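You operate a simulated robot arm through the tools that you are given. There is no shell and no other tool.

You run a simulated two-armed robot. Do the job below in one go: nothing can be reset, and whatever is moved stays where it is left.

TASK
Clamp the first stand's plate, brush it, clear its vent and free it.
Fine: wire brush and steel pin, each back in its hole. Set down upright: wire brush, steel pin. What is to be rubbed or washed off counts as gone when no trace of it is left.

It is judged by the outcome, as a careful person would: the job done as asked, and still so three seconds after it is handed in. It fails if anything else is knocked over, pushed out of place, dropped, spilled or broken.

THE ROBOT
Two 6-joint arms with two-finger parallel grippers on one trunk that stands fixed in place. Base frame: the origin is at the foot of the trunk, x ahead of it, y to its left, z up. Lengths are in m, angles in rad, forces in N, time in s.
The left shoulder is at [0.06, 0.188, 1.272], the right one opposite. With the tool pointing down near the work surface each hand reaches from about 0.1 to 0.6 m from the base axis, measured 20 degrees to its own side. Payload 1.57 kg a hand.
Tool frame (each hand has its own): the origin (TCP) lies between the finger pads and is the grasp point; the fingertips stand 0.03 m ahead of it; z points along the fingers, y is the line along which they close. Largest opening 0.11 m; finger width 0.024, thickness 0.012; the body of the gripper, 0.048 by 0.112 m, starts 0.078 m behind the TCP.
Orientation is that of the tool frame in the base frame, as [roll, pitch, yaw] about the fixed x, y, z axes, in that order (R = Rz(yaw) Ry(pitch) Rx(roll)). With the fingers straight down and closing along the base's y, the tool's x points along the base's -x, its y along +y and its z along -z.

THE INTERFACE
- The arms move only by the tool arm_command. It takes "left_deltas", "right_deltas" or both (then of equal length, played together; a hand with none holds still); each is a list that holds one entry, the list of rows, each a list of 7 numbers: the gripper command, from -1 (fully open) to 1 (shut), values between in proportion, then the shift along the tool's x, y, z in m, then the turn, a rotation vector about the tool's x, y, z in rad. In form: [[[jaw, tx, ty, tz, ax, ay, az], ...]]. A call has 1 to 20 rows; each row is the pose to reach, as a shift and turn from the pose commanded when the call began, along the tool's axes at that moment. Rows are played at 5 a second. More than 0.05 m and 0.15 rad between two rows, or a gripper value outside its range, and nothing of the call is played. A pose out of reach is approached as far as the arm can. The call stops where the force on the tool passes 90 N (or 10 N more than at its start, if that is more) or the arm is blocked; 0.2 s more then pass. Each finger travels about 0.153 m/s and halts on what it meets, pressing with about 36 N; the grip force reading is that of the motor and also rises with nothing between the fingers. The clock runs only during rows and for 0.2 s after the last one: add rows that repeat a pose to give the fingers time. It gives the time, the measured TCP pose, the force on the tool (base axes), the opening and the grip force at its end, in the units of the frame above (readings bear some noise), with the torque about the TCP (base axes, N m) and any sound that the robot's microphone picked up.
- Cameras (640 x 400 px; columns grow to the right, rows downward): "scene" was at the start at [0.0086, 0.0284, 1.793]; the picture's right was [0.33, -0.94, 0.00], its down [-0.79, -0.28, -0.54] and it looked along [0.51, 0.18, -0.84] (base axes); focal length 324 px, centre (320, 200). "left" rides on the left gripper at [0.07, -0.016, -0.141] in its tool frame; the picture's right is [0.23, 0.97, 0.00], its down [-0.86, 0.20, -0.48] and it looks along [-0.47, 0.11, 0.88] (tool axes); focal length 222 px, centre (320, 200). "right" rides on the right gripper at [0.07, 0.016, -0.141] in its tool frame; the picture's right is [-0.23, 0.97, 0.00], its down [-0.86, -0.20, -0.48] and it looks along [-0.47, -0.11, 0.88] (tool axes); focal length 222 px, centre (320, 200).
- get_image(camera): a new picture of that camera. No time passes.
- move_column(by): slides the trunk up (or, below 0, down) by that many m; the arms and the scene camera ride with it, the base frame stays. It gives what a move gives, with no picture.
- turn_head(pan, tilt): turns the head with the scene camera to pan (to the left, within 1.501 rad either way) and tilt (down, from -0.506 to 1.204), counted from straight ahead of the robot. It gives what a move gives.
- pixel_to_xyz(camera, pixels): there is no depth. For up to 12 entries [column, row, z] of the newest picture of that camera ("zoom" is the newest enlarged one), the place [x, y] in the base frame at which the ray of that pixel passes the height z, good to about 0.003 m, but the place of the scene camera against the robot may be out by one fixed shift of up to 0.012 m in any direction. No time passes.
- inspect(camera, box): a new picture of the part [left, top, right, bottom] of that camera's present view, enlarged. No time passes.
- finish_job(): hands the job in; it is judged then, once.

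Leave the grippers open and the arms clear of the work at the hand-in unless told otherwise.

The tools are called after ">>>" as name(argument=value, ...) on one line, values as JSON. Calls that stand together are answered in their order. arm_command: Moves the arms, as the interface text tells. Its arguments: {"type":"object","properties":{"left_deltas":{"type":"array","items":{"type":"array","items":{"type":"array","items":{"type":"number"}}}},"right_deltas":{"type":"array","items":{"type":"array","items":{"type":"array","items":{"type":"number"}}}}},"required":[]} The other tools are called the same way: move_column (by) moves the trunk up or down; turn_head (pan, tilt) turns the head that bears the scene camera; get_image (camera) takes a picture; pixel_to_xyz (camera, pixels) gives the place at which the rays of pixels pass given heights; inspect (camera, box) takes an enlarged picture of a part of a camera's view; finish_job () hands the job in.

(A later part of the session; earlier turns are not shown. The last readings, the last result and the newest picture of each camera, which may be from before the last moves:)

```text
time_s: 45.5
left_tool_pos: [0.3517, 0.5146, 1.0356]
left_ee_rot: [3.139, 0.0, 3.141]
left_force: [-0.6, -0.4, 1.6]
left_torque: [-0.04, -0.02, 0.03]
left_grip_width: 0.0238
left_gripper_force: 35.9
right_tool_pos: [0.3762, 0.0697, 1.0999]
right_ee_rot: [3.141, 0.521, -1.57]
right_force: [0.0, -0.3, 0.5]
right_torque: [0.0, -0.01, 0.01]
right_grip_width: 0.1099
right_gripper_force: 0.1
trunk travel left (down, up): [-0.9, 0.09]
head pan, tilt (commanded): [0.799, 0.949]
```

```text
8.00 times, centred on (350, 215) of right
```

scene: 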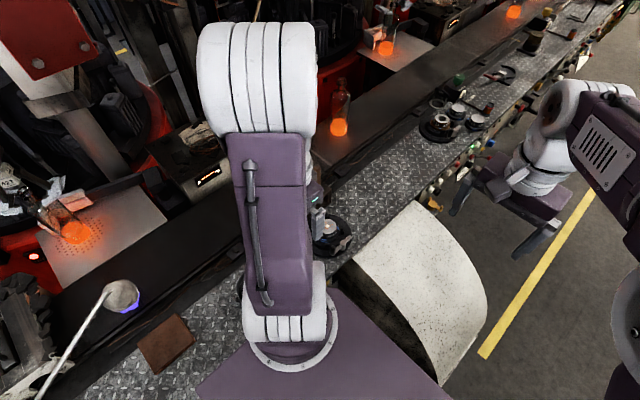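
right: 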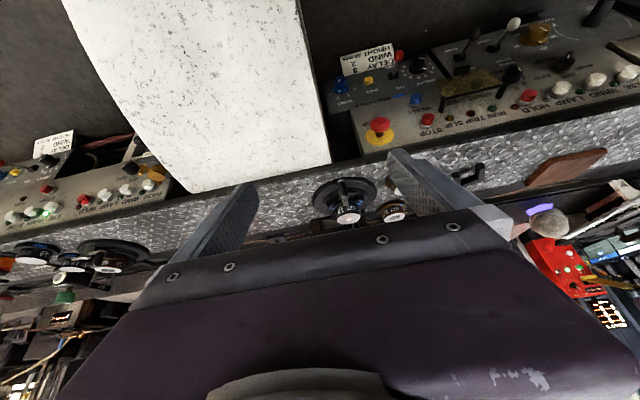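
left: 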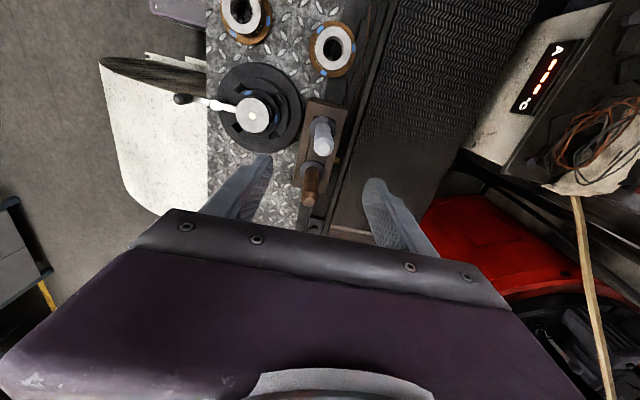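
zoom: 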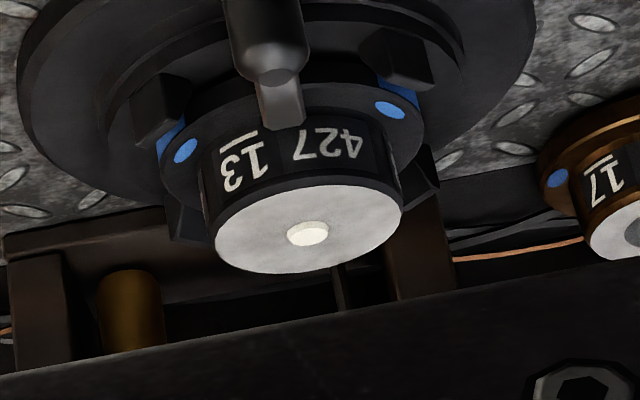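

Held (width 0.0238). Pin return pose noted: (0.352, 0.5155, 1.035). I lift 0.135 m straight up, then move −y 0.116 and +x 0.008 to above the vent.

>>> arm_command(left_deltas=[[[1, 0, 0, -0.02, 0, 0, 0], [1, 0, 0, -0.05, 0, 0, 0], [1, 0, 0, -0.08, 0, 0, 0], [1, 0, 0, -0.11, 0, 0, 0], [1, 0, 0, -0.135, 0, 0, 0], [1, 0, 0, -0.135, 0, 0, 0]]])

>>> get_image(camera="left")

>>> inspect(camera="left", box=[270, 80, 390, 190])

>>> inspect(camera="right", box=[300, 190, 400, 250])

```text
time_s: 46.9
left_tool_pos: [0.3515, 0.5174, 1.1709]
left_ee_rot: [3.139, 0.0, -3.14]
left_force: [0.1, 0.6, -1.0]
left_torque: [0.0, 0.0, 0.0]
left_grip_width: 0.0238
left_gripper_force: 35.9
right_tool_pos: [0.3768, 0.0704, 1.0999]
right_ee_rot: [3.142, 0.519, -1.572]
right_force: [0.3, -0.7, -1.1]
right_torque: [0.03, 0.02, -0.01]
right_grip_width: 0.11
right_gripper_force: 0.0
trunk travel left (down, up): [-0.9, 0.09]
head pan, tilt (commanded): [0.799, 0.949]
```

```text
taken
```

left: 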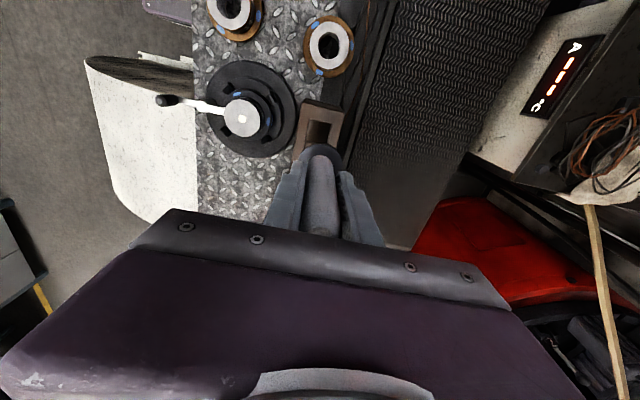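

```text
3.64 times, centred on (330, 135) of left
```

zoom: 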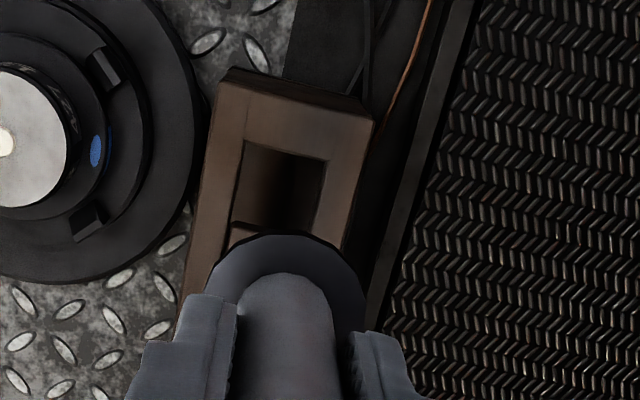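

```text
6.40 times, centred on (350, 220) of right
```

zoom: 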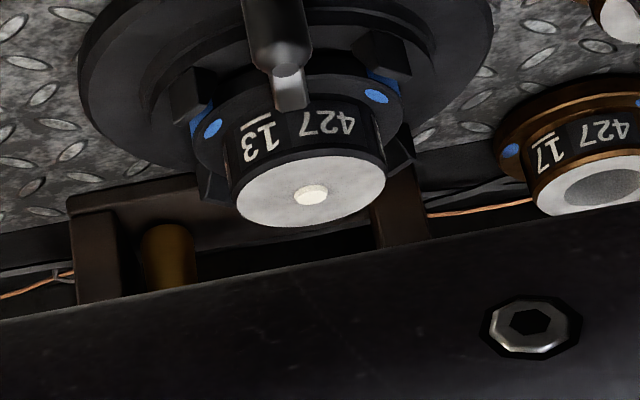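

The pin is out of its hole, but neither view shows its shaft. I bring the right hand lower and tilt it more so its camera looks almost level at the plate.

>>> arm_command(right_deltas=[[[-1, -0.02, 0, 0.027, 0, -0.09, 0], [-1, -0.042, 0, 0.057, 0, -0.18, 0], [-1, -0.063, 0, 0.085, 0, -0.27, 0], [-1, -0.0845, 0, 0.114, 0, -0.35, 0], [-1, -0.0845, 0, 0.114, 0, -0.35, 0]]])

>>> get_image(camera="right")

```text
time_s: 48.1
left_tool_pos: [0.3519, 0.5164, 1.1708]
left_ee_rot: [3.14, 0.0, -3.138]
left_force: [0.2, 0.5, -1.3]
left_torque: [0.0, 0.0, -0.02]
left_grip_width: 0.0238
left_gripper_force: 36.0
right_tool_pos: [0.3745, 0.2007, 1.0426]
right_ee_rot: [3.141, 0.871, -1.571]
right_force: [0.6, 0.7, -0.7]
right_torque: [-0.01, -0.01, 0.0]
right_grip_width: 0.1099
right_gripper_force: 0.1
trunk travel left (down, up): [-0.9, 0.09]
head pan, tilt (commanded): [0.799, 0.949]
```

```text
taken
```

right: 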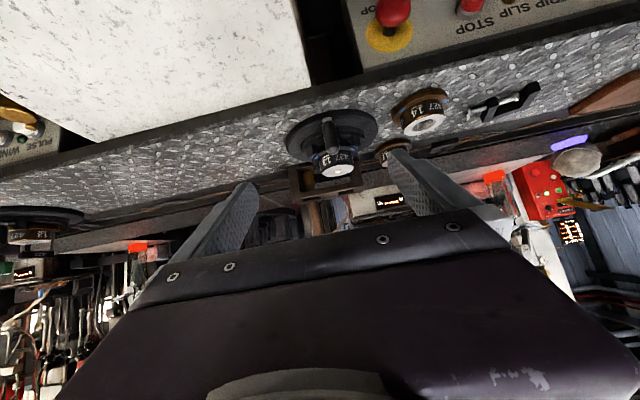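

>>> inspect(camera="right", box=[280, 140, 400, 240])

```text
4.00 times, centred on (340, 190) of right
```

zoom: 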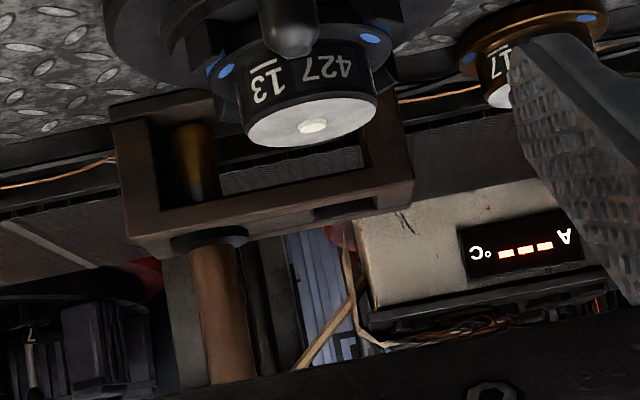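

Very good view of the plate and rack. Now I bring the pin over the vent at height 1.17.

>>> arm_command(left_deltas=[[[1, -0.002, -0.035, 0, 0, 0, 0], [1, -0.005, -0.075, 0, 0, 0, 0], [1, -0.008, -0.116, 0, 0, 0, 0], [1, -0.008, -0.116, 0, 0, 0, 0]]])

>>> inspect(camera="right", box=[280, 140, 400, 240])

>>> inspect(camera="left", box=[250, 80, 390, 200])

```text
time_s: 49.1
left_tool_pos: [0.3595, 0.4001, 1.171]
left_ee_rot: [3.139, 0.001, -3.141]
left_force: [-0.9, 1.1, -0.2]
left_torque: [0.03, 0.03, 0.04]
left_grip_width: 0.0237
left_gripper_force: 36.0
right_tool_pos: [0.374, 0.2002, 1.0418]
right_ee_rot: [-3.141, 0.869, -1.571]
right_force: [0.5, -0.5, -0.6]
right_torque: [0.01, -0.02, 0.03]
right_grip_width: 0.11
right_gripper_force: 0.0
trunk travel left (down, up): [-0.9, 0.09]
head pan, tilt (commanded): [0.799, 0.949]
```

```text
4.00 times, centred on (340, 190) of right
```

zoom: 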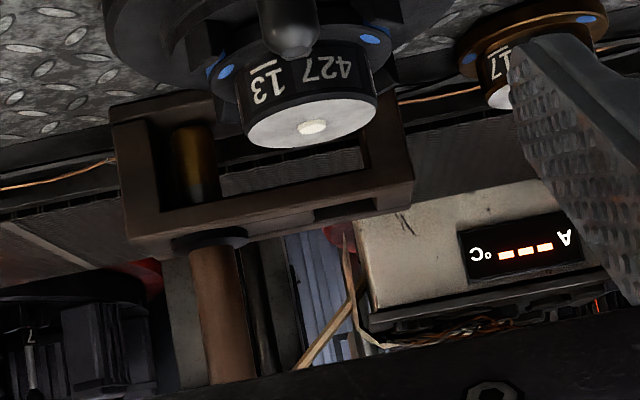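

```text
3.33 times, centred on (320, 140) of left
```

zoom: 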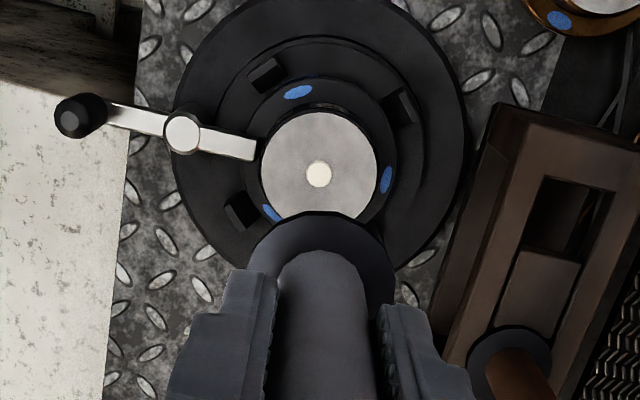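

The pin tip is hidden behind its collar from above. I lower 0.05 m (tip then about 0.04 above the face) so the right camera can see it.

>>> arm_command(left_deltas=[[[1, 0, 0, 0.02, 0, 0, 0], [1, 0, 0, 0.04, 0, 0, 0], [1, 0, 0, 0.05, 0, 0, 0]]])

>>> inspect(camera="right", box=[300, 150, 400, 240])

>>> inspect(camera="left", box=[270, 90, 370, 180])

```text
time_s: 49.9
left_tool_pos: [0.3595, 0.3982, 1.119]
left_ee_rot: [3.138, 0.001, -3.141]
left_force: [-0.4, 0.0, -0.4]
left_torque: [0.02, 0.0, -0.02]
left_grip_width: 0.0239
left_gripper_force: 35.9
right_tool_pos: [0.3745, 0.1997, 1.043]
right_ee_rot: [-3.141, 0.869, -1.57]
right_force: [-0.1, 0.0, 0.6]
right_torque: [0.0, 0.0, -0.03]
right_grip_width: 0.1099
right_gripper_force: 0.1
trunk travel left (down, up): [-0.9, 0.09]
head pan, tilt (commanded): [0.799, 0.949]
```

```text
4.44 times, centred on (350, 195) of right
```

zoom: 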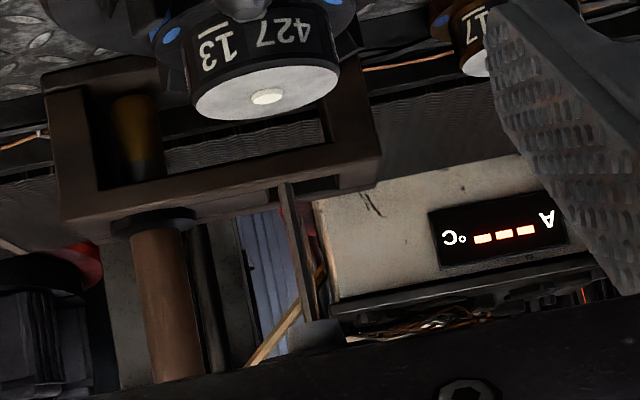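

```text
4.44 times, centred on (320, 135) of left
```

zoom: 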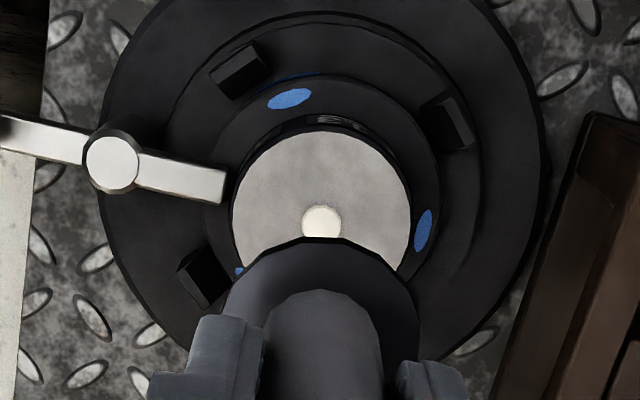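

I see the pin: a thin shaft whose tip is at right zoom (286,186), its line pointing at the vent (268,97). I lower 0.025 m more and check alignment again.

>>> arm_command(left_deltas=[[[1, 0, 0, 0.01, 0, 0, 0], [1, 0, 0, 0.02, 0, 0, 0], [1, 0, 0, 0.025, 0, 0, 0]]])

>>> inspect(camera="right", box=[315, 150, 375, 200])

>>> inspect(camera="left", box=[280, 110, 360, 180])

```text
time_s: 50.7
left_tool_pos: [0.3608, 0.4014, 1.0937]
left_ee_rot: [3.14, 0.0, -3.141]
left_force: [-0.5, 0.5, -0.4]
left_torque: [0.0, 0.0, 0.02]
left_grip_width: 0.0238
left_gripper_force: 35.6
right_tool_pos: [0.3743, 0.2007, 1.0421]
right_ee_rot: [3.14, 0.871, -1.57]
right_force: [-0.5, -0.5, -0.3]
right_torque: [-0.01, -0.02, -0.04]
right_grip_width: 0.1102
right_gripper_force: 0.0
trunk travel left (down, up): [-0.9, 0.09]
head pan, tilt (commanded): [0.799, 0.949]
```

```text
8.00 times, centred on (345, 175) of right
```

zoom: 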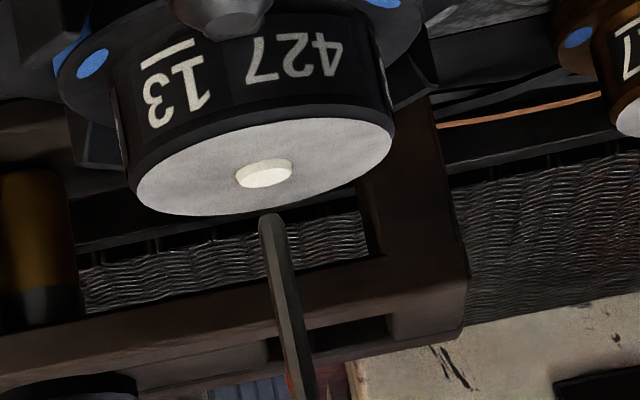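

```text
5.71 times, centred on (320, 145) of left
```

zoom: 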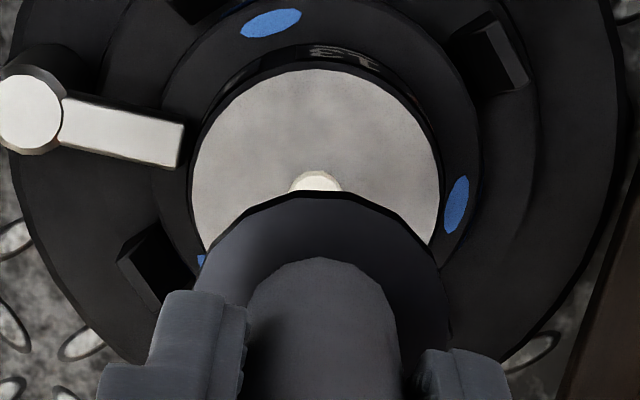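

The pin (about 5 mm thick) lines up with the plug within 0.5 mm sideways. I compute its tip height from right px (338.75,176.9).

>>> pixel_to_xyz(camera="right", pixels=[[338.75, 176.9, 0.96], [338.75, 176.9, 0.97], [338.75, 176.9, 0.98], [338.75, 176.9, 0.99], [338, 171.5, 0.96], [338, 171.5, 0.965], [338, 171.5, 0.97]])

```text
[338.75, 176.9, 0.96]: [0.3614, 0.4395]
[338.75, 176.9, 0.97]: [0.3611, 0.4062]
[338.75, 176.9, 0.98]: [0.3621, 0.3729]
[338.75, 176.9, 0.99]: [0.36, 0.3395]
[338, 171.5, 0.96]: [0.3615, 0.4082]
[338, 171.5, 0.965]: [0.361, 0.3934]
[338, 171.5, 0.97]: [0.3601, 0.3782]
```

The tip is about 9 mm above the plug. I lower in small steps to 6 mm past first contact, watching the force.

>>> arm_command(left_deltas=[[[1, 0, 0, 0.004, 0, 0, 0], [1, 0, 0, 0.007, 0, 0, 0], [1, 0, 0, 0.009, 0, 0, 0], [1, 0, 0, 0.011, 0, 0, 0], [1, 0, 0, 0.013, 0, 0, 0]]])

>>> inspect(camera="right", box=[315, 150, 375, 200])

```text
time_s: 51.9
left_tool_pos: [0.359, 0.3997, 1.0845]
left_ee_rot: [3.137, 0.004, -3.14]
left_force: [-0.5, 0.4, 17.1]
left_torque: [0.02, -0.04, 0.02]
left_grip_width: 0.0237
left_gripper_force: 36.1
right_tool_pos: [0.3733, 0.198, 1.0429]
right_ee_rot: [-3.14, 0.872, -1.567]
right_force: [-0.3, 0.2, -0.4]
right_torque: [0.01, 0.02, 0.02]
right_grip_width: 0.1102
right_gripper_force: 0.1
trunk travel left (down, up): [-0.9, 0.09]
head pan, tilt (commanded): [0.799, 0.949]
```

```text
8.00 times, centred on (345, 175) of right
```

zoom: 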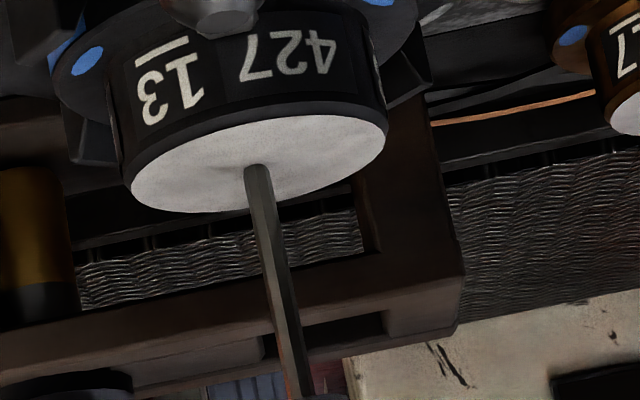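

The white plug no longer shows around the pin tip (force 17 N). I lift 0.03 m and look at the vent.

>>> arm_command(left_deltas=[[[1, 0, 0, -0.01, 0, 0, 0], [1, 0, 0, -0.03, 0, 0, 0], [1, -0.03, 0, -0.06, 0, 0, 0], [1, -0.06, 0, -0.07, 0, 0, 0]]])

>>> inspect(camera="right", box=[315, 150, 375, 200])

>>> inspect(camera="left", box=[270, 40, 370, 120])

```text
time_s: 52.9
left_tool_pos: [0.4219, 0.4023, 1.15]
left_ee_rot: [-3.14, 0.0, -3.139]
left_force: [0.1, 0.6, -0.1]
left_torque: [0.0, 0.05, 0.02]
left_grip_width: 0.0236
left_gripper_force: 35.8
right_tool_pos: [0.3754, 0.2001, 1.0422]
right_ee_rot: [3.139, 0.868, -1.573]
right_force: [-0.4, -0.3, -0.1]
right_torque: [-0.01, 0.01, 0.02]
right_grip_width: 0.1101
right_gripper_force: 0.1
trunk travel left (down, up): [-0.9, 0.09]
head pan, tilt (commanded): [0.799, 0.949]
```

```text
8.00 times, centred on (345, 175) of right
```

zoom: 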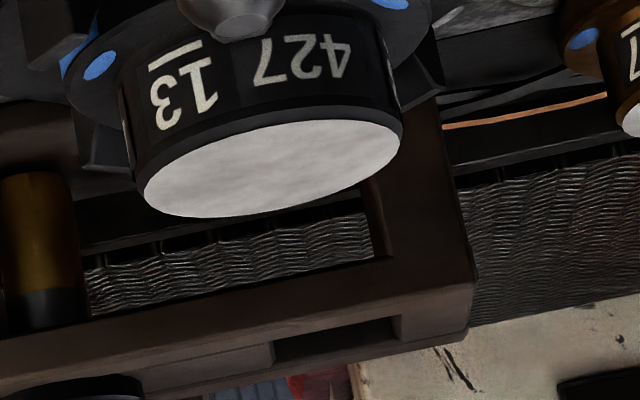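

```text
5.00 times, centred on (320, 80) of left
```

zoom: 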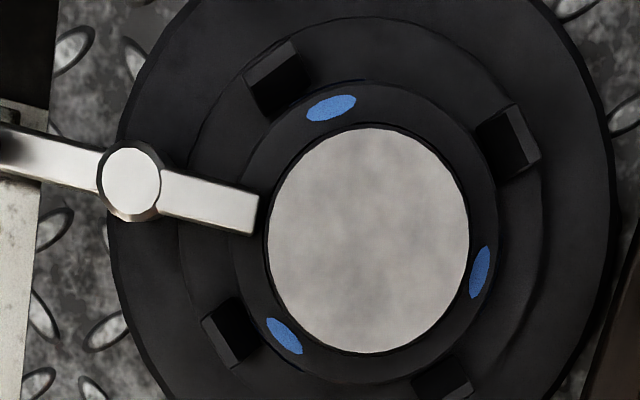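

The plug is gone and the face is whole; nothing white lies around. I carry the pin back above its hole: up 0.02, −x 0.068, then +y 0.116.

>>> arm_command(left_deltas=[[[1, 0, 0, -0.02, 0, 0, 0], [1, 0.034, 0, -0.02, 0, 0, 0], [1, 0.068, 0, -0.02, 0, 0, 0], [1, 0.068, 0.039, -0.02, 0, 0, 0], [1, 0.068, 0.078, -0.02, 0, 0, 0], [1, 0.068, 0.116, -0.02, 0, 0, 0], [1, 0.068, 0.116, -0.02, 0, 0, 0]]])

>>> inspect(camera="left", box=[270, 80, 390, 190])

>>> get_image(camera="left")

```text
time_s: 54.5
left_tool_pos: [0.3525, 0.5188, 1.1749]
left_ee_rot: [3.139, 0.001, -3.14]
left_force: [1.1, 0.3, -0.1]
left_torque: [0.02, 0.03, 0.0]
left_grip_width: 0.0242
left_gripper_force: 35.6
right_tool_pos: [0.3739, 0.2007, 1.0428]
right_ee_rot: [-3.141, 0.87, -1.572]
right_force: [-0.4, -0.7, 0.2]
right_torque: [-0.02, 0.02, 0.0]
right_grip_width: 0.1099
right_gripper_force: 0.2
trunk travel left (down, up): [-0.9, 0.09]
head pan, tilt (commanded): [0.799, 0.949]
```

```text
3.64 times, centred on (330, 135) of left
```

zoom: 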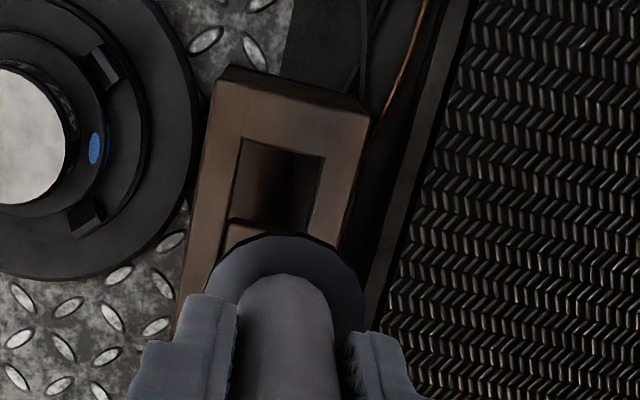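

```text
taken
```

left: 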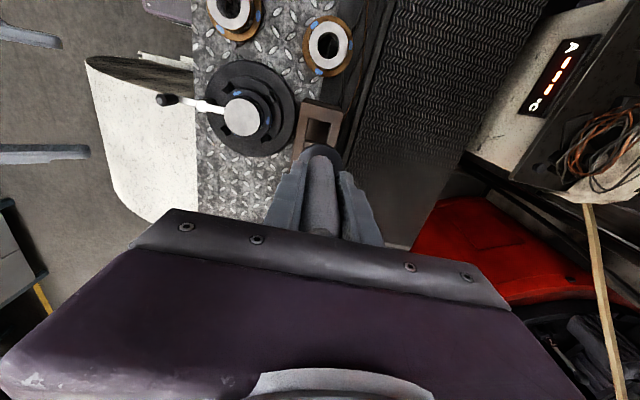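

The square hole lies under the tool as before. I lower 0.13 m, then slowly the rest.

>>> arm_command(left_deltas=[[[1, 0, 0, 0.03, 0, 0, 0], [1, 0, 0, 0.055, 0, 0, 0], [1, 0, 0, 0.075, 0, 0, 0], [1, 0, 0, 0.095, 0, 0, 0], [1, 0, 0, 0.115, 0, 0, 0], [1, 0, 0, 0.13, 0, 0, 0], [1, 0, 0, 0.13, 0, 0, 0]]])

>>> inspect(camera="left", box=[230, 120, 410, 245])

>>> inspect(camera="right", box=[300, 150, 400, 240])

```text
time_s: 56.1
left_tool_pos: [0.3508, 0.5159, 1.0428]
left_ee_rot: [3.139, 0.0, -3.14]
left_force: [-0.1, 0.0, 0.4]
left_torque: [-0.03, -0.01, 0.0]
left_grip_width: 0.0238
left_gripper_force: 36.6
right_tool_pos: [0.3748, 0.2004, 1.0434]
right_ee_rot: [3.141, 0.871, -1.572]
right_force: [0.6, -0.2, 0.6]
right_torque: [-0.02, -0.02, -0.01]
right_grip_width: 0.1101
right_gripper_force: 0.1
trunk travel left (down, up): [-0.9, 0.09]
head pan, tilt (commanded): [0.799, 0.949]
```

```text
3.20 times, centred on (320, 182) of left
```

zoom: 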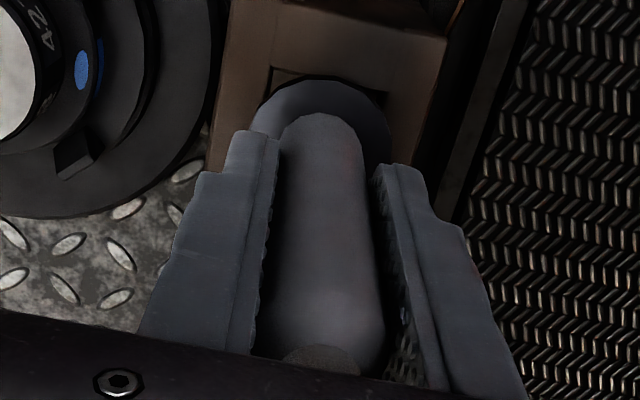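

```text
4.44 times, centred on (350, 195) of right
```

zoom: 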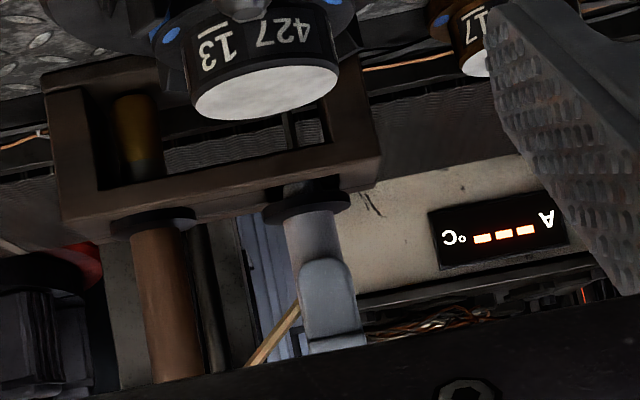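

The collar is a few millimetres above the rack; I lower the last 7–8 mm.

>>> arm_command(left_deltas=[[[1, 0, 0, 0.003, 0, 0, 0], [1, 0, 0, 0.006, 0, 0, 0], [1, 0, 0, 0.008, 0, 0, 0]]])

>>> inspect(camera="right", box=[300, 150, 400, 240])

```text
time_s: 56.9
left_tool_pos: [0.3513, 0.5177, 1.0356]
left_ee_rot: [3.138, 0.001, -3.139]
left_force: [-1.2, 0.6, 4.2]
left_torque: [-0.04, 0.05, 0.0]
left_grip_width: 0.0237
left_gripper_force: 35.6
right_tool_pos: [0.3742, 0.2001, 1.0431]
right_ee_rot: [-3.139, 0.869, -1.569]
right_force: [0.4, -1.0, -0.2]
right_torque: [-0.03, -0.05, -0.04]
right_grip_width: 0.1098
right_gripper_force: 0.1
trunk travel left (down, up): [-0.9, 0.09]
head pan, tilt (commanded): [0.799, 0.949]
```

```text
4.44 times, centred on (350, 195) of right
```

zoom: 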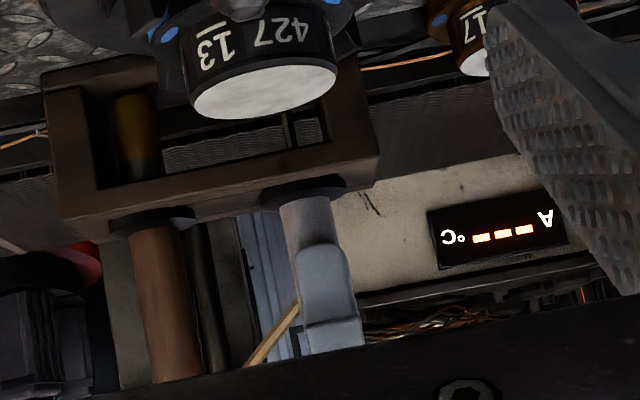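

Seated on the rack. I open and rise straight up.

>>> arm_command(left_deltas=[[[0.8, 0, 0, 0, 0, 0, 0], [0.4, 0, 0, 0, 0, 0, 0], [0, 0, 0, 0, 0, 0, 0], [-0.4, 0, 0, 0, 0, 0, 0], [-0.4, 0, 0, -0.04, 0, 0, 0], [-0.4, 0, 0, -0.08, 0, 0, 0], [-0.4, 0, 0, -0.12, 0, 0, 0], [-0.4, 0, 0, -0.15, 0, 0, 0]]])

>>> inspect(camera="right", box=[280, 140, 400, 240])

>>> inspect(camera="left", box=[220, 60, 400, 200])

```text
time_s: 58.7
left_tool_pos: [0.3519, 0.5132, 1.1856]
left_ee_rot: [3.14, 0.0, -3.141]
left_force: [-0.8, -1.1, 0.0]
left_torque: [0.04, 0.0, 0.0]
left_grip_width: 0.0772
left_gripper_force: 0.0
right_tool_pos: [0.3747, 0.2002, 1.0418]
right_ee_rot: [-3.142, 0.871, -1.571]
right_force: [-0.1, 0.1, -0.2]
right_torque: [-0.01, 0.03, 0.02]
right_grip_width: 0.11
right_gripper_force: 0.1
trunk travel left (down, up): [-0.9, 0.09]
head pan, tilt (commanded): [0.799, 0.949]
```

```text
4.00 times, centred on (340, 190) of right
```

zoom: 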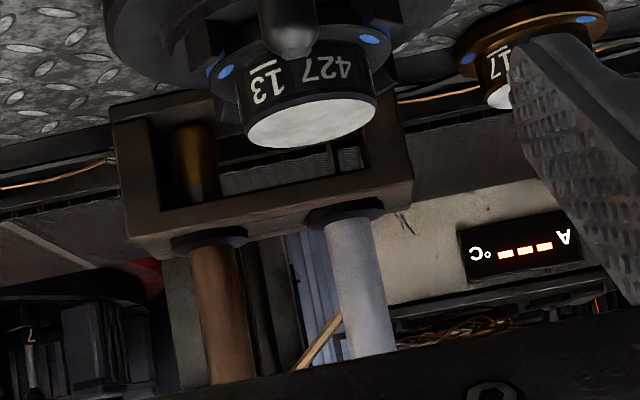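

```text
2.86 times, centred on (310, 130) of left
```

zoom: 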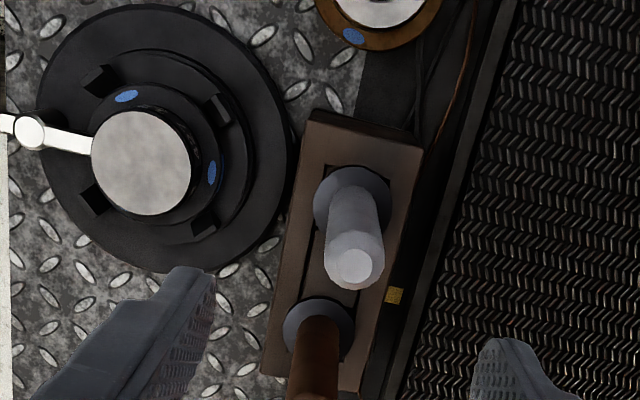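

Both tools stand upright in their holes, the face is clean and the vent clear. Now to free the plate: first I withdraw the right hand, then bring the left hand to look at the lever knob.

>>> arm_command(right_deltas=[[[-1, 0.01, 0, -0.034, 0, 0.09, 0], [-1, 0.02, 0, -0.068, 0, 0.18, 0], [-1, 0.03, 0, -0.102, 0, 0.27, 0], [-1, 0.0403, 0, -0.1361, 0, 0.35, 0], [-1, 0.0403, 0, -0.1361, 0, 0.35, 0]]])

>>> arm_command(left_deltas=[[[-0.4, 0.012, -0.038, 0, 0, 0, 0], [-0.4, 0.024, -0.076, 0, 0, 0, 0], [0, 0.036, -0.114, 0, 0, 0, 0], [0, 0.048, -0.152, 0, 0, 0, 0], [0, 0.06, -0.19, 0, 0, 0, 0], [0, 0.0725, -0.2255, 0, 0, 0, 0], [0, 0.0725, -0.2255, 0, 0, 0, 0]]])

>>> get_image(camera="left")

>>> inspect(camera="left", box=[270, 130, 390, 220])

```text
time_s: 59.9
left_tool_pos: [0.3511, 0.5143, 1.1842]
left_ee_rot: [3.14, 0.001, -3.141]
left_force: [-0.2, 0.0, 0.0]
left_torque: [0.0, -0.01, -0.02]
left_grip_width: 0.0771
left_gripper_force: 0.1
right_tool_pos: [0.3776, 0.0679, 1.1007]
right_ee_rot: [-3.141, 0.519, -1.572]
right_force: [-0.3, 0.1, 1.2]
right_torque: [0.01, -0.02, 0.01]
right_grip_width: 0.11
right_gripper_force: 0.1
trunk travel left (down, up): [-0.9, 0.09]
head pan, tilt (commanded): [0.799, 0.949]
```

```text
time_s: 61.5
left_tool_pos: [0.2811, 0.2911, 1.1872]
left_ee_rot: [3.139, 0.002, -3.139]
left_force: [0.0, 0.6, 0.6]
left_torque: [0.01, 0.0, 0.03]
left_grip_width: 0.0555
left_gripper_force: 0.1
right_tool_pos: [0.377, 0.0697, 1.1006]
right_ee_rot: [3.141, 0.521, -1.57]
right_force: [-1.4, -0.2, 0.1]
right_torque: [0.01, 0.0, 0.02]
right_grip_width: 0.1098
right_gripper_force: 0.1
trunk travel left (down, up): [-0.9, 0.09]
head pan, tilt (commanded): [0.799, 0.949]
```

```text
taken
```

left: 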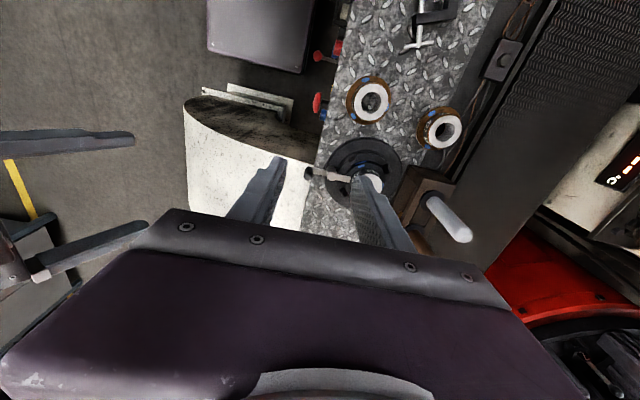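

```text
4.44 times, centred on (330, 175) of left
```

zoom: 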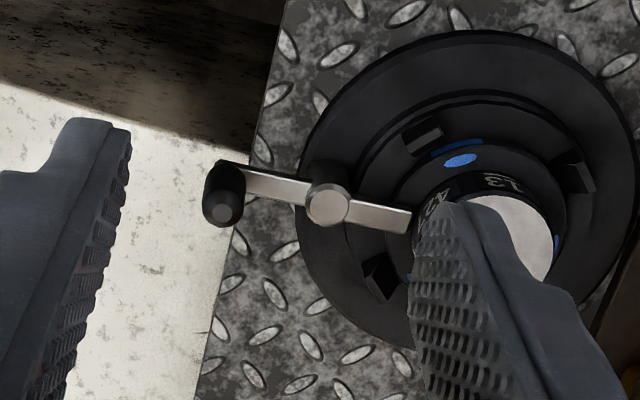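

The knob top is at left px (308,178.2), the cap at (331.6,175.7). I compute their places.

>>> pixel_to_xyz(camera="left", pixels=[[308, 178.2, 0.977], [331.6, 175.7, 0.945]])

```text
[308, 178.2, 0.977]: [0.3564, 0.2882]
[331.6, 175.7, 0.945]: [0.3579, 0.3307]
```

The knob is at about (0.358, 0.288). I turn the left hand a quarter turn (fingers closing along x) while moving to above it at z≈1.085.

>>> arm_command(left_deltas=[[[0.09, -0.007, 0, 0.009, 0, 0, -0.143], [0.09, -0.014, 0, 0.018, 0, 0, -0.286], [0.09, -0.021, 0, 0.027, 0, 0, -0.429], [0.09, -0.028, 0, 0.036, 0, 0, -0.572], [0.09, -0.035, -0.0005, 0.045, 0, 0, -0.715], [0.09, -0.042, -0.0005, 0.054, 0, 0, -0.858], [0.09, -0.049, -0.001, 0.063, 0, 0, -1.001], [0.09, -0.056, -0.001, 0.072, 0, 0, -1.144], [0.09, -0.063, -0.001, 0.081, 0, 0, -1.287], [0.09, -0.07, -0.0015, 0.09, 0, 0, -1.43], [0.09, -0.078, -0.0015, 0.099, 0, 0, -1.57], [0.09, -0.078, -0.0015, 0.099, 0, 0, -1.57]]])

>>> get_image(camera="left")

>>> inspect(camera="left", box=[250, 110, 390, 220])

>>> inspect(camera="right", box=[300, 160, 420, 245])

```text
time_s: 64.1
left_tool_pos: [0.3574, 0.289, 1.0842]
left_ee_rot: [-3.141, 0.001, -1.57]
left_force: [0.7, -0.5, -0.4]
left_torque: [0.02, -0.02, -0.03]
left_grip_width: 0.0502
left_gripper_force: 0.1
right_tool_pos: [0.3768, 0.0699, 1.1007]
right_ee_rot: [3.14, 0.52, -1.571]
right_force: [0.7, 0.0, 0.1]
right_torque: [0.0, 0.03, 0.01]
right_grip_width: 0.1101
right_gripper_force: 0.0
trunk travel left (down, up): [-0.9, 0.09]
head pan, tilt (commanded): [0.799, 0.949]
```

```text
taken
```

left: 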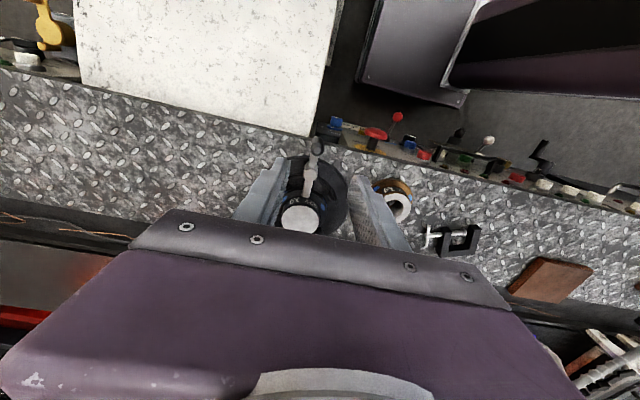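

```text
3.64 times, centred on (320, 165) of left
```

zoom: 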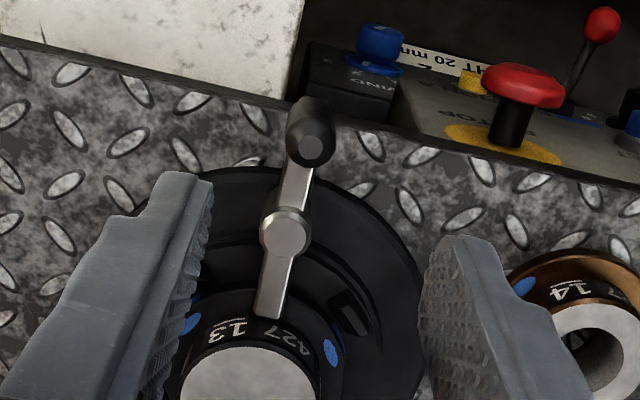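

```text
4.71 times, centred on (360, 202) of right
```

zoom: 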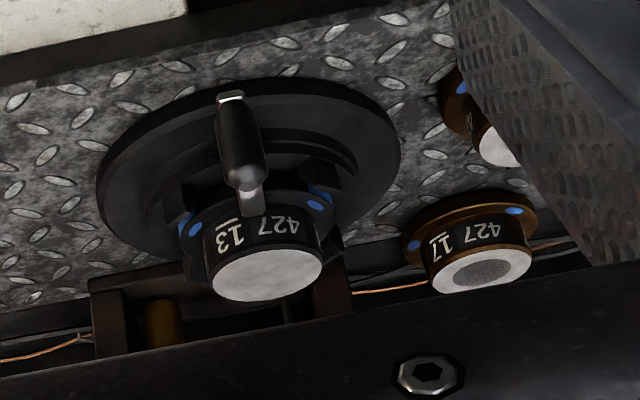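

>>> pixel_to_xyz(camera="left", pixels=[[316.7, 150.7, 0.977], [310.1, 173.5, 0.945]])

```text
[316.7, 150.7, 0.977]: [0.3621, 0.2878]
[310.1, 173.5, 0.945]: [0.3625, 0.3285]
```

The knob is about 3 mm to +x of the TCP. I shift 2.5 mm, narrow to 0.036 and go down to TCP z≈0.984, then close.

>>> arm_command(left_deltas=[[[0.345, 0, -0.0025, 0, 0, 0, 0], [0.345, 0, -0.0025, 0.04, 0, 0, 0], [0.345, 0, -0.0025, 0.075, 0, 0, 0], [0.345, 0, -0.0025, 0.101, 0, 0, 0], [0.345, 0, -0.0025, 0.101, 0, 0, 0]]])

>>> inspect(camera="left", box=[250, 110, 390, 220])

>>> inspect(camera="right", box=[300, 160, 420, 245])

```text
time_s: 65.3
left_tool_pos: [0.3603, 0.2872, 0.9844]
left_ee_rot: [3.141, 0.001, -1.571]
left_force: [0.4, -0.1, 0.1]
left_torque: [0.0, 0.03, 0.05]
left_grip_width: 0.036
left_gripper_force: 0.0
right_tool_pos: [0.3765, 0.07, 1.0999]
right_ee_rot: [-3.141, 0.52, -1.571]
right_force: [0.5, -0.5, 0.2]
right_torque: [0.0, 0.03, -0.02]
right_grip_width: 0.11
right_gripper_force: 0.0
trunk travel left (down, up): [-0.9, 0.09]
head pan, tilt (commanded): [0.799, 0.949]
```

```text
3.64 times, centred on (320, 165) of left
```

zoom: 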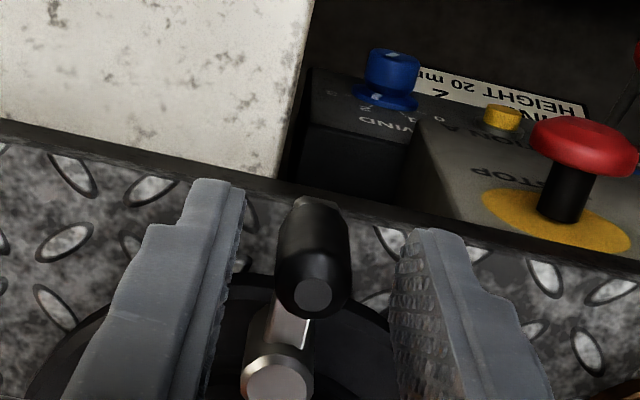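

```text
4.71 times, centred on (360, 202) of right
```

zoom: 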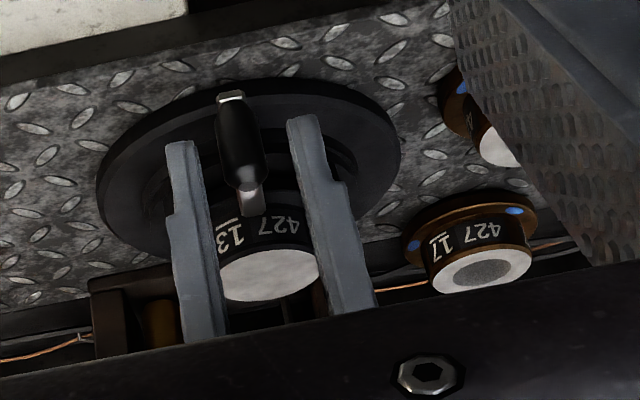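

The knob sits centred between the fingers. I close on it.

>>> arm_command(left_deltas=[[[0.6, 0, 0, 0, 0, 0, 0], [1, 0, 0, 0, 0, 0, 0], [1, 0, 0, 0, 0, 0, 0]]])

>>> arm_command(left_deltas=[[[1, -0.0002, 0.0043, 0, 0, 0, 0.1], [1, -0.0009, 0.0086, 0, 0, 0, 0.2], [1, -0.0019, 0.0129, 0, 0, 0, 0.3], [1, -0.0034, 0.0169, 0, 0, 0, 0.4]]])

>>> inspect(camera="right", box=[300, 160, 420, 245])

```text
time_s: 66.1
left_tool_pos: [0.3589, 0.2881, 0.9841]
left_ee_rot: [3.141, 0.001, -1.57]
left_force: [1.0, -0.5, -1.4]
left_torque: [0.15, -0.06, 0.01]
left_grip_width: 0.0164
left_gripper_force: 31.9
right_tool_pos: [0.3768, 0.0704, 1.1001]
right_ee_rot: [3.141, 0.519, -1.571]
right_force: [0.0, -0.4, 0.1]
right_torque: [0.01, -0.05, -0.03]
right_grip_width: 0.1101
right_gripper_force: 0.0
trunk travel left (down, up): [-0.9, 0.09]
head pan, tilt (commanded): [0.799, 0.949]
```

```text
time_s: 67.1
left_tool_pos: [0.3412, 0.2918, 0.9853]
left_ee_rot: [3.139, 0.001, -1.973]
left_force: [-2.9, -6.9, -7.7]
left_torque: [0.29, -0.14, 0.0]
left_grip_width: 0.0165
left_gripper_force: 31.0
right_tool_pos: [0.3775, 0.0683, 1.0999]
right_ee_rot: [3.14, 0.521, -1.572]
right_force: [0.4, 0.7, 0.1]
right_torque: [-0.04, -0.01, 0.02]
right_grip_width: 0.1099
right_gripper_force: 0.1
trunk travel left (down, up): [-0.9, 0.09]
head pan, tilt (commanded): [0.799, 0.949]
```

```text
4.71 times, centred on (360, 202) of right
```

zoom: 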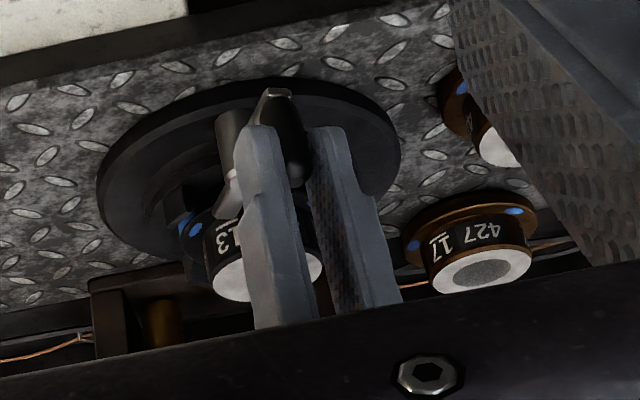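

The lever swings back. I go on by another 0.8 rad in two calls' worth of steps.

>>> arm_command(left_deltas=[[[1, -0.0002, 0.0043, 0, 0, 0, 0.1], [1, -0.0009, 0.0086, 0, 0, 0, 0.2], [1, -0.0019, 0.0129, 0, 0, 0, 0.3], [1, -0.0034, 0.0169, 0, 0, 0, 0.4]]])

>>> arm_command(left_deltas=[[[1, -0.0002, 0.0043, 0, 0, 0, 0.1], [1, -0.0009, 0.0086, 0, 0, 0, 0.2], [1, -0.0019, 0.0129, 0, 0, 0, 0.3], [1, -0.0034, 0.0169, 0, 0, 0, 0.4]]])

>>> inspect(camera="right", box=[300, 160, 420, 245])

```text
time_s: 68.1
left_tool_pos: [0.3281, 0.301, 0.9839]
left_ee_rot: [3.14, -0.001, -2.371]
left_force: [-8.5, -7.6, -15.2]
left_torque: [-0.31, 0.42, 0.04]
left_grip_width: 0.0162
left_gripper_force: 31.7
right_tool_pos: [0.3761, 0.0692, 1.1003]
right_ee_rot: [3.141, 0.521, -1.573]
right_force: [-0.7, 1.4, 0.2]
right_torque: [0.0, 0.0, -0.02]
right_grip_width: 0.11
right_gripper_force: 0.1
trunk travel left (down, up): [-0.9, 0.09]
head pan, tilt (commanded): [0.799, 0.949]
```

```text
time_s: 69.1
left_tool_pos: [0.3183, 0.316, 0.9849]
left_ee_rot: [3.142, 0.005, -2.772]
left_force: [-8.1, -3.1, 12.8]
left_torque: [-0.39, 0.81, -0.03]
left_grip_width: 0.0163
left_gripper_force: 31.6
right_tool_pos: [0.3743, 0.0672, 1.1002]
right_ee_rot: [-3.14, 0.522, -1.569]
right_force: [0.4, -0.5, -0.7]
right_torque: [-0.03, -0.02, 0.03]
right_grip_width: 0.1102
right_gripper_force: 0.2
trunk travel left (down, up): [-0.9, 0.09]
head pan, tilt (commanded): [0.799, 0.949]
```

```text
4.71 times, centred on (360, 202) of right
```

zoom: 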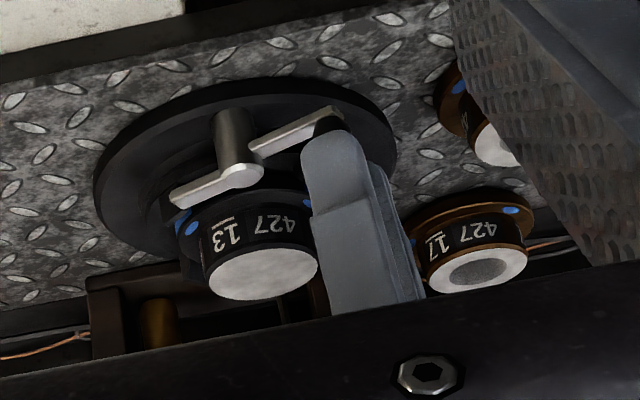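

Nearly back. I continue gently by 0.37 rad to its first position.

>>> arm_command(left_deltas=[[[1, -0.0002, 0.0043, 0, 0, 0, 0.1], [1, -0.0009, 0.0086, 0, 0, 0, 0.2], [1, -0.0019, 0.0129, 0, 0, 0, 0.3], [1, -0.0029, 0.0157, 0, 0, 0, 0.37]]])

>>> inspect(camera="right", box=[300, 160, 420, 245])

```text
time_s: 70.1
left_tool_pos: [0.3148, 0.3314, 0.9841]
left_ee_rot: [3.139, 0.002, -3.14]
left_force: [-6.0, -1.9, 2.8]
left_torque: [-0.08, -0.24, -0.14]
left_grip_width: 0.0163
left_gripper_force: 31.7
right_tool_pos: [0.3755, 0.0677, 1.1006]
right_ee_rot: [-3.138, 0.52, -1.57]
right_force: [1.1, 1.0, 0.0]
right_torque: [0.01, 0.02, 0.0]
right_grip_width: 0.1098
right_gripper_force: 0.0
trunk travel left (down, up): [-0.9, 0.09]
head pan, tilt (commanded): [0.799, 0.949]
```

```text
4.71 times, centred on (360, 202) of right
```

zoom: 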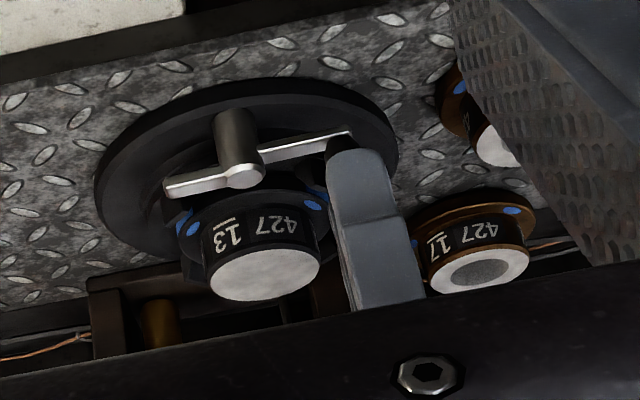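

The lever looks as at the start. I feel for the end stop with 0.06 rad more, then release.

>>> arm_command(left_deltas=[[[1, 0, 0.0013, 0, 0, 0, 0.03], [1, -0.0001, 0.0026, 0, 0, 0, 0.06]]])

```text
time_s: 70.7
left_tool_pos: [0.3153, 0.3348, 0.9837]
left_ee_rot: [3.138, 0.0, 3.082]
left_force: [-6.0, -3.4, 4.7]
left_torque: [-0.08, 0.13, 0.04]
left_grip_width: 0.0164
left_gripper_force: 32.0
right_tool_pos: [0.3752, 0.069, 1.0998]
right_ee_rot: [-3.14, 0.52, -1.568]
right_force: [-0.1, 0.2, 0.4]
right_torque: [-0.01, 0.01, -0.01]
right_grip_width: 0.1102
right_gripper_force: 0.2
trunk travel left (down, up): [-0.9, 0.09]
head pan, tilt (commanded): [0.799, 0.949]
```

Free and open. I release the knob (opening 0.036) and rise.

>>> arm_command(left_deltas=[[[0.6, 0, 0, 0, 0, 0, 0], [0.38, 0, 0, 0, 0, 0, 0], [0.38, 0, 0, -0.03, 0, 0, 0], [0.38, 0, 0, -0.07, 0, 0, 0], [0.2, 0, 0, -0.11, 0, 0, 0]]])

>>> inspect(camera="right", box=[300, 160, 420, 245])

>>> inspect(camera="left", box=[250, 110, 410, 230])

```text
time_s: 71.9
left_tool_pos: [0.3158, 0.3342, 1.0956]
left_ee_rot: [3.141, 0.002, 3.081]
left_force: [-0.4, 0.3, -0.1]
left_torque: [0.02, -0.02, 0.02]
left_grip_width: 0.0443
left_gripper_force: 0.1
right_tool_pos: [0.3752, 0.068, 1.1005]
right_ee_rot: [-3.14, 0.519, -1.57]
right_force: [-0.6, -0.1, 0.9]
right_torque: [0.01, 0.02, 0.0]
right_grip_width: 0.11
right_gripper_force: 0.0
trunk travel left (down, up): [-0.9, 0.09]
head pan, tilt (commanded): [0.799, 0.949]
```

```text
4.71 times, centred on (360, 202) of right
```

zoom: 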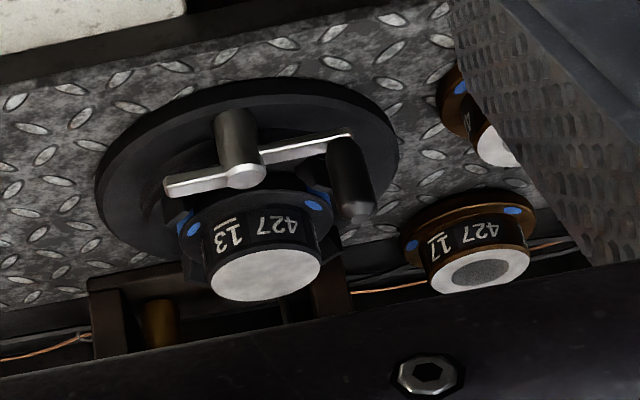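

```text
3.33 times, centred on (330, 170) of left
```

zoom: 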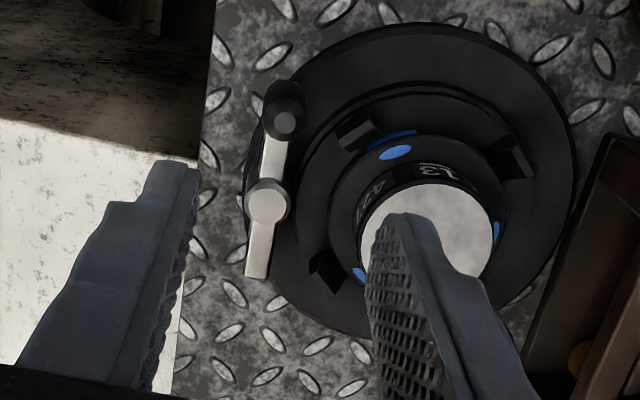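

The plate is free and the lever open as at the start. I now withdraw both hands upward, open, and look once more at everything.

>>> arm_command(left_deltas=[[[0, 0.01, 0, -0.04, 0, 0, -0.02], [-0.5, 0.02, 0.01, -0.08, 0, 0, -0.04], [-1, 0.03, 0.02, -0.12, 0, 0, -0.06], [-1, 0.04, 0.03, -0.16, 0, 0, -0.06], [-1, 0.05, 0.04, -0.2, 0, 0, -0.06], [-1, 0.05, 0.04, -0.2, 0, 0, -0.06]]], right_deltas=[[[-1, -0.0147, 0, -0.0377, 0, 0.1, 0], [-1, -0.0294, 0, -0.0754, 0, 0.2, 0], [-1, -0.044, 0, -0.1131, 0, 0.3, 0], [-1, -0.0587, 0, -0.1508, 0, 0.42, 0], [-1, -0.0734, 0, -0.1885, 0, 0.52, 0], [-1, -0.0734, 0, -0.1885, 0, 0.52, 0]]])

>>> get_image(camera="left")

>>> inspect(camera="left", box=[270, 120, 430, 230])

>>> get_image(camera="right")

>>> get_image(camera="scene")

```text
time_s: 73.3
left_tool_pos: [0.2689, 0.377, 1.2938]
left_ee_rot: [3.139, -0.001, -3.141]
left_force: [0.7, -0.1, 0.5]
left_torque: [-0.01, 0.04, 0.04]
left_grip_width: 0.11
left_gripper_force: 0.1
right_tool_pos: [0.3765, 0.0372, 1.299]
right_ee_rot: [3.14, -0.001, -1.571]
right_force: [-0.1, 0.4, 0.6]
right_torque: [-0.02, -0.04, -0.02]
right_grip_width: 0.1101
right_gripper_force: 0.0
trunk travel left (down, up): [-0.9, 0.09]
head pan, tilt (commanded): [0.799, 0.949]
```

```text
taken
```

left: 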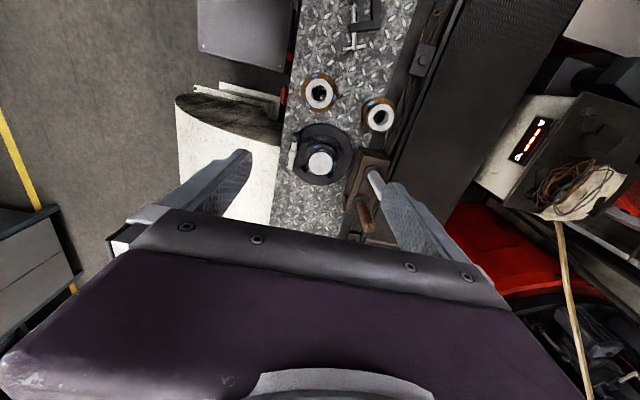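

```text
3.64 times, centred on (350, 175) of left
```

zoom: 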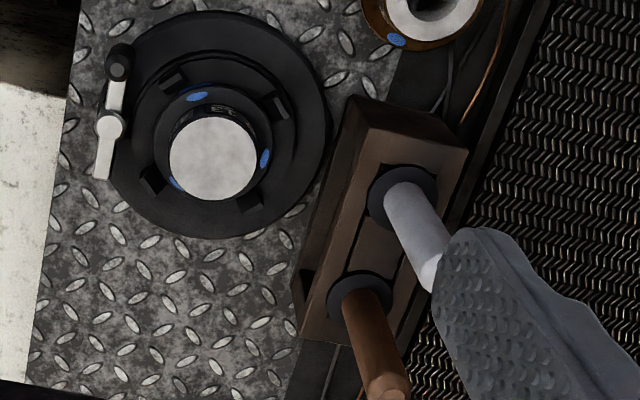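

```text
taken
```

right: 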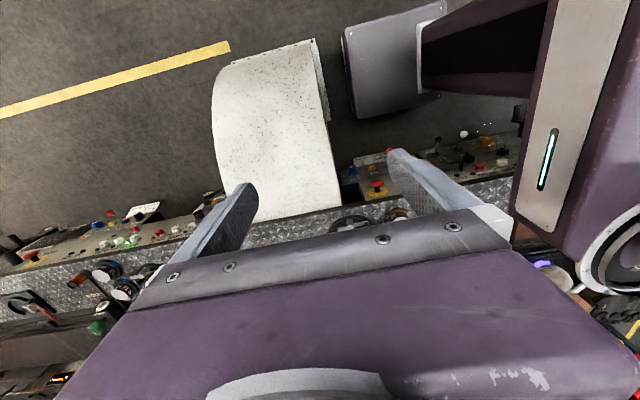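

```text
taken
```

scene: 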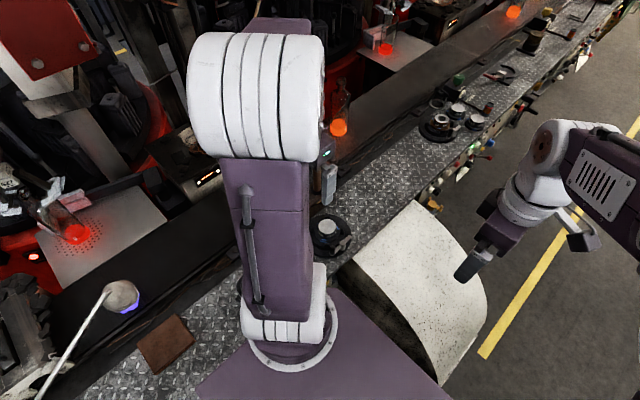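

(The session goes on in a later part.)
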